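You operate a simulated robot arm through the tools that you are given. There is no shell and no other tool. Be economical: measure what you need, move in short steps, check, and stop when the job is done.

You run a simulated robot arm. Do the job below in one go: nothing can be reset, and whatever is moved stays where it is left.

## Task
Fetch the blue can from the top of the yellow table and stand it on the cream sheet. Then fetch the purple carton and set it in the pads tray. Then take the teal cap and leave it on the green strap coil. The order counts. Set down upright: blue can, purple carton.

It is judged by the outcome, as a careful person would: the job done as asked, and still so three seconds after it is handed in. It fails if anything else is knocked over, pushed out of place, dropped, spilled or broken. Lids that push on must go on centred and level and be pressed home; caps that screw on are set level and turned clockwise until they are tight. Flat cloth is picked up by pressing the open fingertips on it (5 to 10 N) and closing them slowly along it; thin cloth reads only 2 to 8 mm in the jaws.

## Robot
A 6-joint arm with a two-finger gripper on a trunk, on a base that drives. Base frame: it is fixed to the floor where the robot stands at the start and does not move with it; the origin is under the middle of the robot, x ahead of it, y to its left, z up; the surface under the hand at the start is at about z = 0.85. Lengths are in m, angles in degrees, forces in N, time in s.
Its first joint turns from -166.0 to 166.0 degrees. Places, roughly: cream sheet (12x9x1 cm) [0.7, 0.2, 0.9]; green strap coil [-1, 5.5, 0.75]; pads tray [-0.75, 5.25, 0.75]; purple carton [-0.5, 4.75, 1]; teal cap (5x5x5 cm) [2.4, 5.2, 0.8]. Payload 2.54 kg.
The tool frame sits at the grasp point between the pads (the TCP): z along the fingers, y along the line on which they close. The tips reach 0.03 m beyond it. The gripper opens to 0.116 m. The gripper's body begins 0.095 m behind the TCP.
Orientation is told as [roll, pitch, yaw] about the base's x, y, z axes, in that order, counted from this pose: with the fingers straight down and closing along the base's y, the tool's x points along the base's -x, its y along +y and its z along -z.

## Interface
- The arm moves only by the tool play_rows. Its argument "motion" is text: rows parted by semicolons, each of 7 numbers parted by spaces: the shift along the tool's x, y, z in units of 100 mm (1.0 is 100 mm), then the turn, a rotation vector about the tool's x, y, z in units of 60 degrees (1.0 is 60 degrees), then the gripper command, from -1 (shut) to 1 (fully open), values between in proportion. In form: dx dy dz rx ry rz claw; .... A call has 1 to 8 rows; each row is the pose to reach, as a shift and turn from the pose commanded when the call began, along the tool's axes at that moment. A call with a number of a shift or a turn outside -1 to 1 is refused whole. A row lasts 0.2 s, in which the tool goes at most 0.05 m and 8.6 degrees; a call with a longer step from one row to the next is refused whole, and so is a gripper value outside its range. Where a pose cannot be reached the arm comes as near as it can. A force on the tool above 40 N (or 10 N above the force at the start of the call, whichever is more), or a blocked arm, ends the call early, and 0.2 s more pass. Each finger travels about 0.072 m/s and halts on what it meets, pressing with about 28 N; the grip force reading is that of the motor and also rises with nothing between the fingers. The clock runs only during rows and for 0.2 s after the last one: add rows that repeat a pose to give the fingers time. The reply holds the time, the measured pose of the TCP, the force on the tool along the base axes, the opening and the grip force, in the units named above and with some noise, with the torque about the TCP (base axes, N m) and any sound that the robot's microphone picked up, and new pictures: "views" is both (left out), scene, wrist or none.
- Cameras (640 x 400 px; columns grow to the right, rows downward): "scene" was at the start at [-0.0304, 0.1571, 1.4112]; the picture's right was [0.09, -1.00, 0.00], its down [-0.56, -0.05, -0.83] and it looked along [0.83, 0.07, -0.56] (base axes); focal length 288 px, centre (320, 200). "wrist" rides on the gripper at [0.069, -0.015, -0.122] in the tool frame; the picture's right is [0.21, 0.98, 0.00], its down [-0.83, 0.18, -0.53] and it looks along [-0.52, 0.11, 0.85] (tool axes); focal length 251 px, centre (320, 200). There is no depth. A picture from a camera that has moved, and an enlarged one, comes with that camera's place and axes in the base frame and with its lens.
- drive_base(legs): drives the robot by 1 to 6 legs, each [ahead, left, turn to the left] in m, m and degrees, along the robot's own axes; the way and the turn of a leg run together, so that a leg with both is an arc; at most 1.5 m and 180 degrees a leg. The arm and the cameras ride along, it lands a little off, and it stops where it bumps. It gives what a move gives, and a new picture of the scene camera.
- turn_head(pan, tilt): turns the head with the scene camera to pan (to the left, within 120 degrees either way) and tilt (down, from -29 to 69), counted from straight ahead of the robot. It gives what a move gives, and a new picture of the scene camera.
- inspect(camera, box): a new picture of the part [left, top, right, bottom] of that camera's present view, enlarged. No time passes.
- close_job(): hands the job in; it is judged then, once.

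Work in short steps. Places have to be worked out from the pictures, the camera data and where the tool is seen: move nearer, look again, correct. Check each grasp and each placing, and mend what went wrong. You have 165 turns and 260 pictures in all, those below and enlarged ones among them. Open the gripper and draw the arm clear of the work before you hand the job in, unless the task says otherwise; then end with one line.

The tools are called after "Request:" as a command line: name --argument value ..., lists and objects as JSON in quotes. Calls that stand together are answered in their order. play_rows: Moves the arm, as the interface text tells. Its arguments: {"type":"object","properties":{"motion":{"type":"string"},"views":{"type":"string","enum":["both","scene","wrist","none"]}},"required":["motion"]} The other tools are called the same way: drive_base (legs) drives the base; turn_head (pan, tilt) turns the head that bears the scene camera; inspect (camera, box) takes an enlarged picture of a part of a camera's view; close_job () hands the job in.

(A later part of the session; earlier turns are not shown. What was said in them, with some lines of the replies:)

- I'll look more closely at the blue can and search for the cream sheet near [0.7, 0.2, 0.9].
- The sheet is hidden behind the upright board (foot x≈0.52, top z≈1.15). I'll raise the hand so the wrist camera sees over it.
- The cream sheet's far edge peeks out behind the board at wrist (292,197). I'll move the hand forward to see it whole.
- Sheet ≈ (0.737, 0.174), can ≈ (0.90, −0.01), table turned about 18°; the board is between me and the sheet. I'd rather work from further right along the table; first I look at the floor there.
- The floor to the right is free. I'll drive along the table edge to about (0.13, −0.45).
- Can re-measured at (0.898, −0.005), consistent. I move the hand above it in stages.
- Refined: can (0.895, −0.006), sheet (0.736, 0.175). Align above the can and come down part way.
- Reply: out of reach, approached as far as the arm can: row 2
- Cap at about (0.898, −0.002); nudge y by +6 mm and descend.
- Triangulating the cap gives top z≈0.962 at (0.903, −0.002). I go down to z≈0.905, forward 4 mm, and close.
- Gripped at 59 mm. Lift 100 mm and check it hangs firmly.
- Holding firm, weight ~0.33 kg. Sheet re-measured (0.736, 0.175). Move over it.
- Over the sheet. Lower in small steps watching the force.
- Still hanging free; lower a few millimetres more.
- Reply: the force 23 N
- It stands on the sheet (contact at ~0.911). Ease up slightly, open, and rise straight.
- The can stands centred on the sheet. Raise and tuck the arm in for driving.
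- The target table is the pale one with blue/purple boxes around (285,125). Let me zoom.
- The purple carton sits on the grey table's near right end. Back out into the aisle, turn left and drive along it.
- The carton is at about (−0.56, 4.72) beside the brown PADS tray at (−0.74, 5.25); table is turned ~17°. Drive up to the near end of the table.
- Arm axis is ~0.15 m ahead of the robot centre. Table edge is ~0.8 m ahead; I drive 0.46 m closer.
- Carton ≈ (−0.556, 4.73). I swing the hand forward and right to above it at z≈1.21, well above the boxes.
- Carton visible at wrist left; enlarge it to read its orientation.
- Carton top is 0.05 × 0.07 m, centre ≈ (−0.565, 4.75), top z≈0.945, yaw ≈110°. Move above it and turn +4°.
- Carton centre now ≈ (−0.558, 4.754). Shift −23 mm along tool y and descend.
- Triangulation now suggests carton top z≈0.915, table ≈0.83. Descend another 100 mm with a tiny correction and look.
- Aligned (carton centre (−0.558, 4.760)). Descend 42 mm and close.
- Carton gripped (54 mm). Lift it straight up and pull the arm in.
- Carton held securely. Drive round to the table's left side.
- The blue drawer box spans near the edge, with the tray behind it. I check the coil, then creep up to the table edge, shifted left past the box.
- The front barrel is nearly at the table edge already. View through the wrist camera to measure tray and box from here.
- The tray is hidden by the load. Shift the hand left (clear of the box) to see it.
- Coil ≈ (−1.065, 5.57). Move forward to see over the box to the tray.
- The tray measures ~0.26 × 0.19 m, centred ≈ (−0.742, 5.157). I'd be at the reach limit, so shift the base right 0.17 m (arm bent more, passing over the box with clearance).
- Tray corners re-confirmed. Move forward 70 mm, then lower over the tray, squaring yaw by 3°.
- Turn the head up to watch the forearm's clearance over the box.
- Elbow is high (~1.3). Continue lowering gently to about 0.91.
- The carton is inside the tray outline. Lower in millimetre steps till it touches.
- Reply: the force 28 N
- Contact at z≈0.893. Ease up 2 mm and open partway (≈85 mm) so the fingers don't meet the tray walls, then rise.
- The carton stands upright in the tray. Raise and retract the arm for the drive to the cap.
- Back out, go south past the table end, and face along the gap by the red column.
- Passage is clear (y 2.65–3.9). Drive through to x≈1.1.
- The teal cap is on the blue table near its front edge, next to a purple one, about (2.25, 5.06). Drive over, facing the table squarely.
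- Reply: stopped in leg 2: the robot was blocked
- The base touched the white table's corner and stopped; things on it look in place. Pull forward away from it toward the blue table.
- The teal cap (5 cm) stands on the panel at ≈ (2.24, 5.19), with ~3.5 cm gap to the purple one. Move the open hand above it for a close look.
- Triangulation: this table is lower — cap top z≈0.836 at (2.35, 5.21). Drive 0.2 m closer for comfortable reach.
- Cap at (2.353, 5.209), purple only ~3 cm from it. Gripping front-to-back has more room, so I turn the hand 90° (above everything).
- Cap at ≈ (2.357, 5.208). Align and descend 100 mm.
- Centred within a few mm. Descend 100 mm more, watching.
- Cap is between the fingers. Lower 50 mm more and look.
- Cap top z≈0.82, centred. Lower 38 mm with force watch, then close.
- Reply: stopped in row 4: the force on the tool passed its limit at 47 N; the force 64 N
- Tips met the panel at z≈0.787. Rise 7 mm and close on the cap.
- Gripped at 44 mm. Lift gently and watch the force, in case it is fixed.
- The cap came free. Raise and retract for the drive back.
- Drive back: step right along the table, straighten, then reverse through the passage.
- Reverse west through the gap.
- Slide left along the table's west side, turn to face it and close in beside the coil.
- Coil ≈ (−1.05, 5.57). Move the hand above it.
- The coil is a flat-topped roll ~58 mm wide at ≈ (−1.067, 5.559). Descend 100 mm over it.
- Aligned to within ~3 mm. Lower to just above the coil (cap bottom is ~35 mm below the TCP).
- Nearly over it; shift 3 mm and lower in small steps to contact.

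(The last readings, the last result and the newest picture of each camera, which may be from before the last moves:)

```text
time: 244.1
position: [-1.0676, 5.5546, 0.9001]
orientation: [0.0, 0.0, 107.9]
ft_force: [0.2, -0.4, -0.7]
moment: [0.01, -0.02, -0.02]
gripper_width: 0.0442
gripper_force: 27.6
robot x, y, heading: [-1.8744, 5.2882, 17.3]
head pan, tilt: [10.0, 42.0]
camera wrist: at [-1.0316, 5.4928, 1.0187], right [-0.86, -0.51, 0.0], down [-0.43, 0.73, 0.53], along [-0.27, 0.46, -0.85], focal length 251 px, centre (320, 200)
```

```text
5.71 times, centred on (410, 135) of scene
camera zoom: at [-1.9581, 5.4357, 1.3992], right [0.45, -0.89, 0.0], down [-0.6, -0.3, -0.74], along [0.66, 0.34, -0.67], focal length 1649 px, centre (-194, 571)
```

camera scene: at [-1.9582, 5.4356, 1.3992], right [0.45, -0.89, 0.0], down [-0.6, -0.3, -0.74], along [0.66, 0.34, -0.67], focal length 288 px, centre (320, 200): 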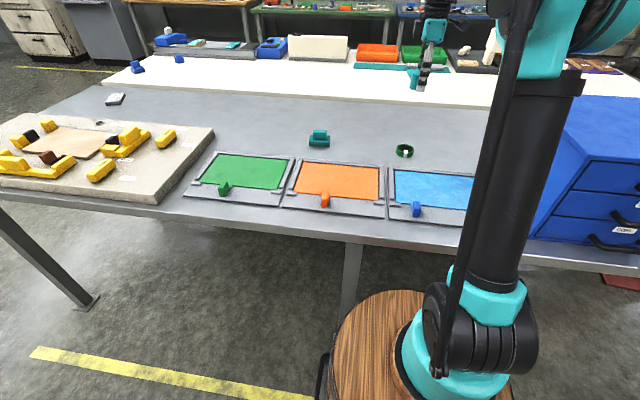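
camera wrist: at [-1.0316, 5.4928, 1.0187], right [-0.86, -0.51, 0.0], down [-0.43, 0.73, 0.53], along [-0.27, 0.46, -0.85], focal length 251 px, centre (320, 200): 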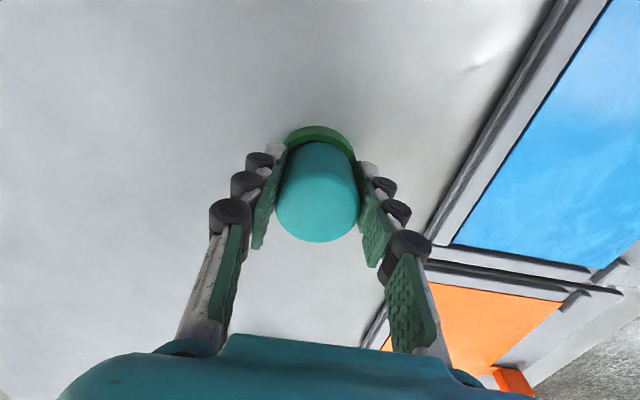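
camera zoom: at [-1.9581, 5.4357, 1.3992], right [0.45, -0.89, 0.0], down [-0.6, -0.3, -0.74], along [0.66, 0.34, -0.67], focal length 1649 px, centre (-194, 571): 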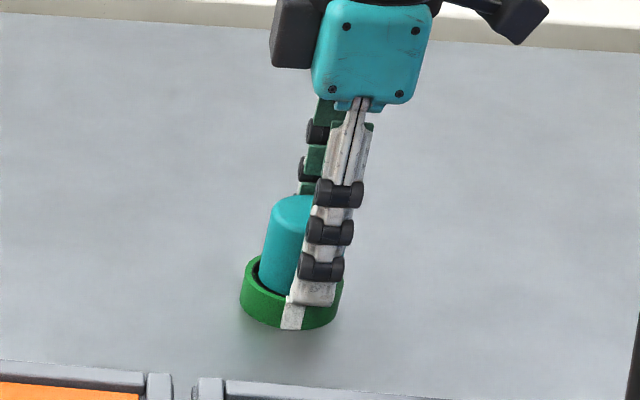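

No contact yet; continue down a few mm at a time.

Request:
play_rows --motion "0 0 0.03 0 0 0 -1; 0 0 0.05 0 0 0 -1; 0 0 0.05 0 0 0 -1" --views "none"

Request:
play_rows --motion "0 0 0.02 0 0 0 -1; 0 0 0.04 0 0 0 -1; 0 0 0.04 0 0 0 -1" --views "wrist"

Request:
inspect --camera "scene" --box '[380, 100, 440, 170]'

```text
time: 244.7
position: [-1.0682, 5.5545, 0.8974]
orientation: [-0.1, 0.1, 108.1]
ft_force: [-5.1, -0.4, 21.0]
moment: [0.13, 0.2, 0.04]
gripper_width: 0.0438
gripper_force: 27.9
robot x, y, heading: [-1.8791, 5.2874, 17.0]
head pan, tilt: [10.0, 42.0]
stopped in row 2: the force on the tool passed its limit at 46 N (the readings are from after the stop); the commanded pose is now the measured one
```

```text
time: 245.0
position: [-1.0669, 5.5551, 0.898]
orientation: [-0.1, 0.0, 108.0]
ft_force: [-6.2, -1.1, 22.6]
moment: [0.1, 0.21, 0.06]
gripper_width: 0.0436
gripper_force: 28.2
robot x, y, heading: [-1.8723, 5.2936, 16.8]
head pan, tilt: [10.0, 42.0]
stopped in row 1: the force on the tool passed its limit at 45 N (the readings are from after the stop); the commanded pose is now the measured one
camera wrist: at [-1.0316, 5.4927, 1.0174], right [-0.86, -0.51, 0.0], down [-0.43, 0.73, 0.53], along [-0.27, 0.46, -0.85], focal length 251 px, centre (320, 200)
```

wrist: 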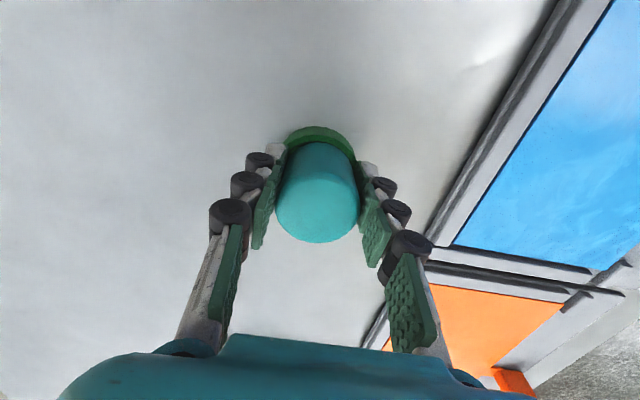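

```text
5.71 times, centred on (410, 135) of scene
camera zoom: at [-1.9592, 5.4353, 1.3991], right [0.45, -0.89, 0.0], down [-0.6, -0.3, -0.74], along [0.66, 0.34, -0.67], focal length 1649 px, centre (-194, 571)
```

zoom: 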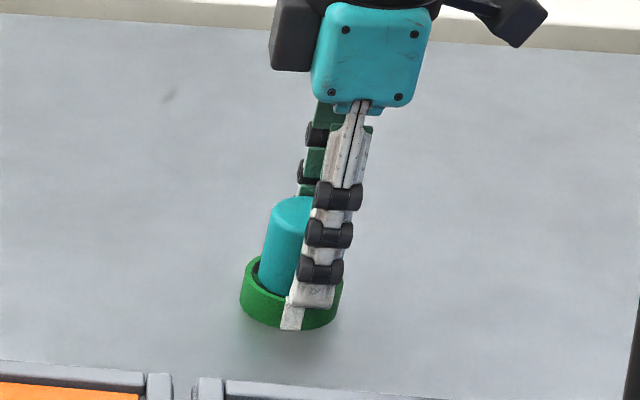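

Contact at z≈0.898 (cap bottom ≈0.863 on the coil's top). Ease off 2 mm, open slowly.

Request:
play_rows --motion "0 0 -0.01 0 0 0 -1; 0 0 -0.015 0 0 0 -0.2; 0 0 -0.015 0 0 0 -0.1; 0 0 -0.015 0 0 0 0.1; 0 0 -0.015 0 0 0 0.4; 0 0 -0.015 0 0 0 0.5; 0 0 -0.015 0 0 0 0.5" --views "wrist"

Request:
inspect --camera "scene" --box '[380, 100, 440, 170]'

```text
time: 246.6
position: [-1.0662, 5.5555, 0.8969]
orientation: [-0.1, 0.0, 108.1]
ft_force: [-0.3, 0.4, -0.2]
moment: [-0.01, 0.0, -0.01]
gripper_width: 0.0871
gripper_force: 0.0
robot x, y, heading: [-1.8774, 5.2922, 17.1]
head pan, tilt: [10.0, 42.0]
camera wrist: at [-1.0303, 5.4926, 1.0174], right [-0.86, -0.51, 0.0], down [-0.43, 0.73, 0.53], along [-0.27, 0.46, -0.85], focal length 251 px, centre (320, 200)
```

wrist: 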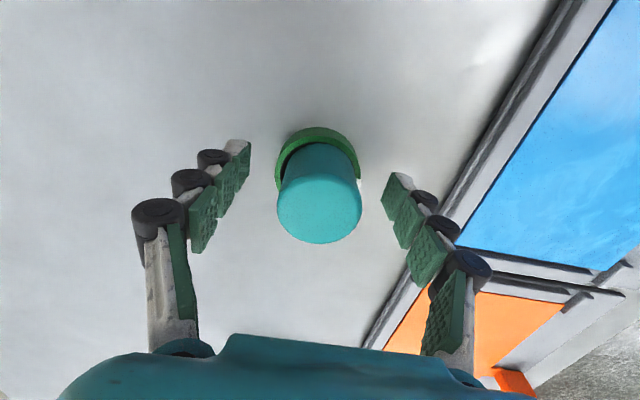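

```text
5.71 times, centred on (410, 135) of scene
camera zoom: at [-1.9581, 5.4356, 1.3992], right [0.45, -0.89, 0.0], down [-0.6, -0.3, -0.74], along [0.66, 0.34, -0.67], focal length 1649 px, centre (-194, 571)
```

zoom: 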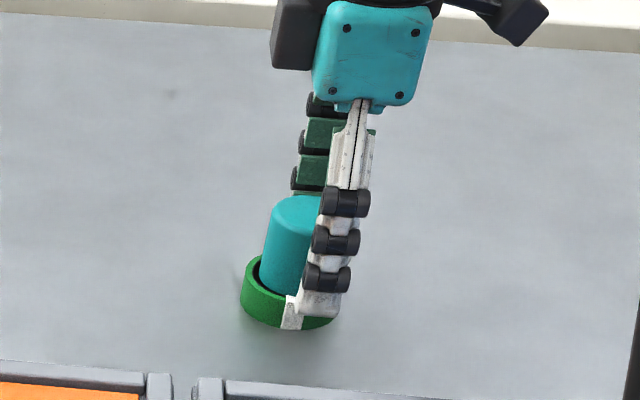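

The cap stays on the coil. Rise straight up and check.

Request:
play_rows --motion "0 0 -0.2 0 0 0 0.5; 0 0 -0.5 0 0 0 0.5; 0 0 -0.9 0 0 0 0.5; 0 0 -1 0 0 0 0.5" --views "none"

Request:
play_rows --motion "0 0 -0.4 0 0 0 0.5; 0 0 -0.8 0 0 0 0.5; 0 0 -1 0 0 0 0.5; 0 0 -1 0 0 0 0.5" --views "wrist"

Request:
inspect --camera "scene" --box '[380, 100, 440, 170]'

```text
time: 247.6
position: [-1.064, 5.5554, 0.9982]
orientation: [-0.1, 0.0, 108.0]
ft_force: [-1.2, 1.0, -0.3]
moment: [0.0, -0.02, 0.0]
gripper_width: 0.0871
gripper_force: 0.1
robot x, y, heading: [-1.8761, 5.2899, 16.8]
head pan, tilt: [10.0, 42.0]
```

```text
time: 248.6
position: [-1.0652, 5.5538, 1.0988]
orientation: [-0.1, 0.0, 108.0]
ft_force: [-0.4, -0.6, 0.8]
moment: [-0.02, 0.02, 0.0]
gripper_width: 0.0872
gripper_force: 0.1
robot x, y, heading: [-1.8764, 5.2951, 17.0]
head pan, tilt: [10.0, 42.0]
camera wrist: at [-1.0299, 5.4906, 1.2179], right [-0.86, -0.51, 0.0], down [-0.43, 0.73, 0.53], along [-0.27, 0.46, -0.85], focal length 251 px, centre (320, 200)
```

wrist: 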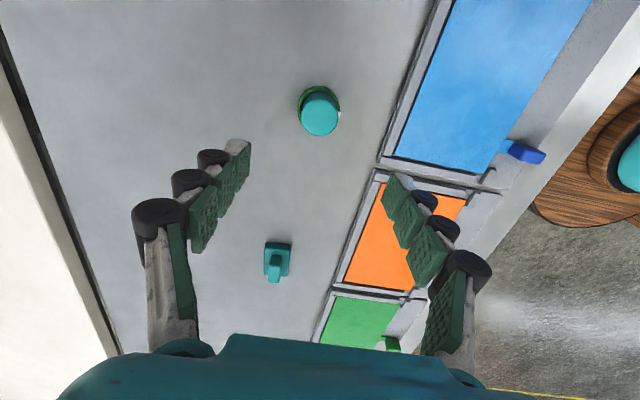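

```text
5.71 times, centred on (410, 135) of scene
camera zoom: at [-1.9581, 5.4356, 1.3992], right [0.45, -0.89, 0.0], down [-0.6, -0.3, -0.74], along [0.66, 0.34, -0.67], focal length 1649 px, centre (-194, 571)
```

zoom: 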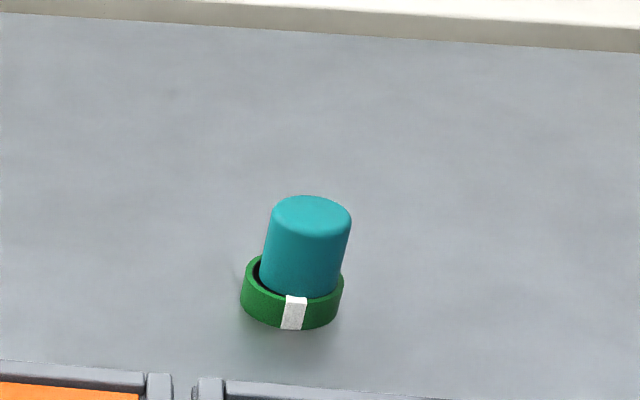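

The cap sits level on the coil. Draw the arm clear back over the aisle, with a last look at the table.

Request:
play_rows --motion "0 0.4 -0.2 0 0 0 1; 0 0.7 -0.5 0 0 0 1; 0 1 -0.8 0 0 0 1" --views "none"

Request:
play_rows --motion "0 0.4 0 0 0 0 1; 0 0.8 0 0 0 0 1; 0 1 0 0 0 0 1; 0 1 0 0 0 0 1" --views "scene"

```text
time: 249.4
position: [-1.1615, 5.5229, 1.1761]
orientation: [-0.2, 0.0, 108.0]
ft_force: [-0.6, 0.4, -0.6]
moment: [-0.04, 0.05, 0.0]
gripper_width: 0.1159
gripper_force: 0.0
robot x, y, heading: [-1.873, 5.289, 17.1]
head pan, tilt: [10.0, 42.0]
```

```text
time: 250.4
position: [-1.2563, 5.4941, 1.1772]
orientation: [-0.1, 0.0, 108.0]
ft_force: [-0.5, -1.1, 0.6]
moment: [-0.03, 0.01, -0.01]
gripper_width: 0.116
gripper_force: 0.0
robot x, y, heading: [-1.8774, 5.2933, 16.9]
head pan, tilt: [10.0, 42.0]
camera scene: at [-1.9581, 5.4357, 1.3992], right [0.45, -0.89, 0.0], down [-0.6, -0.3, -0.74], along [0.66, 0.34, -0.67], focal length 288 px, centre (320, 200)
```

scene: 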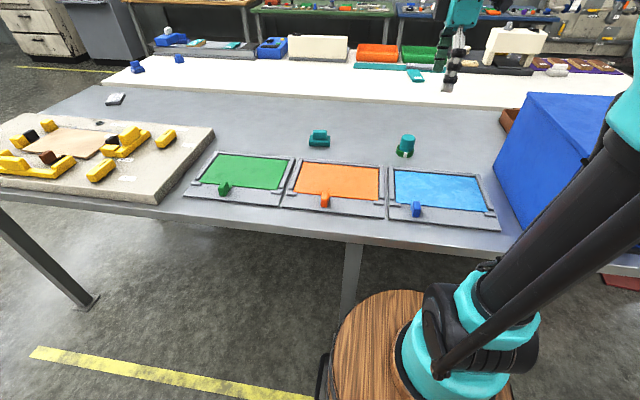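

All three items are placed, the gripper is open and the arm is clear; handing the job in.

Request:
close_job

```text
The job is handed in.
```

The job is handed in: the blue can stands on the cream sheet, the purple carton stands in the pads tray, and the teal cap sits on the green strap coil. On the way to the cap the base touched the white table's corner and stopped; nothing on it looked moved.
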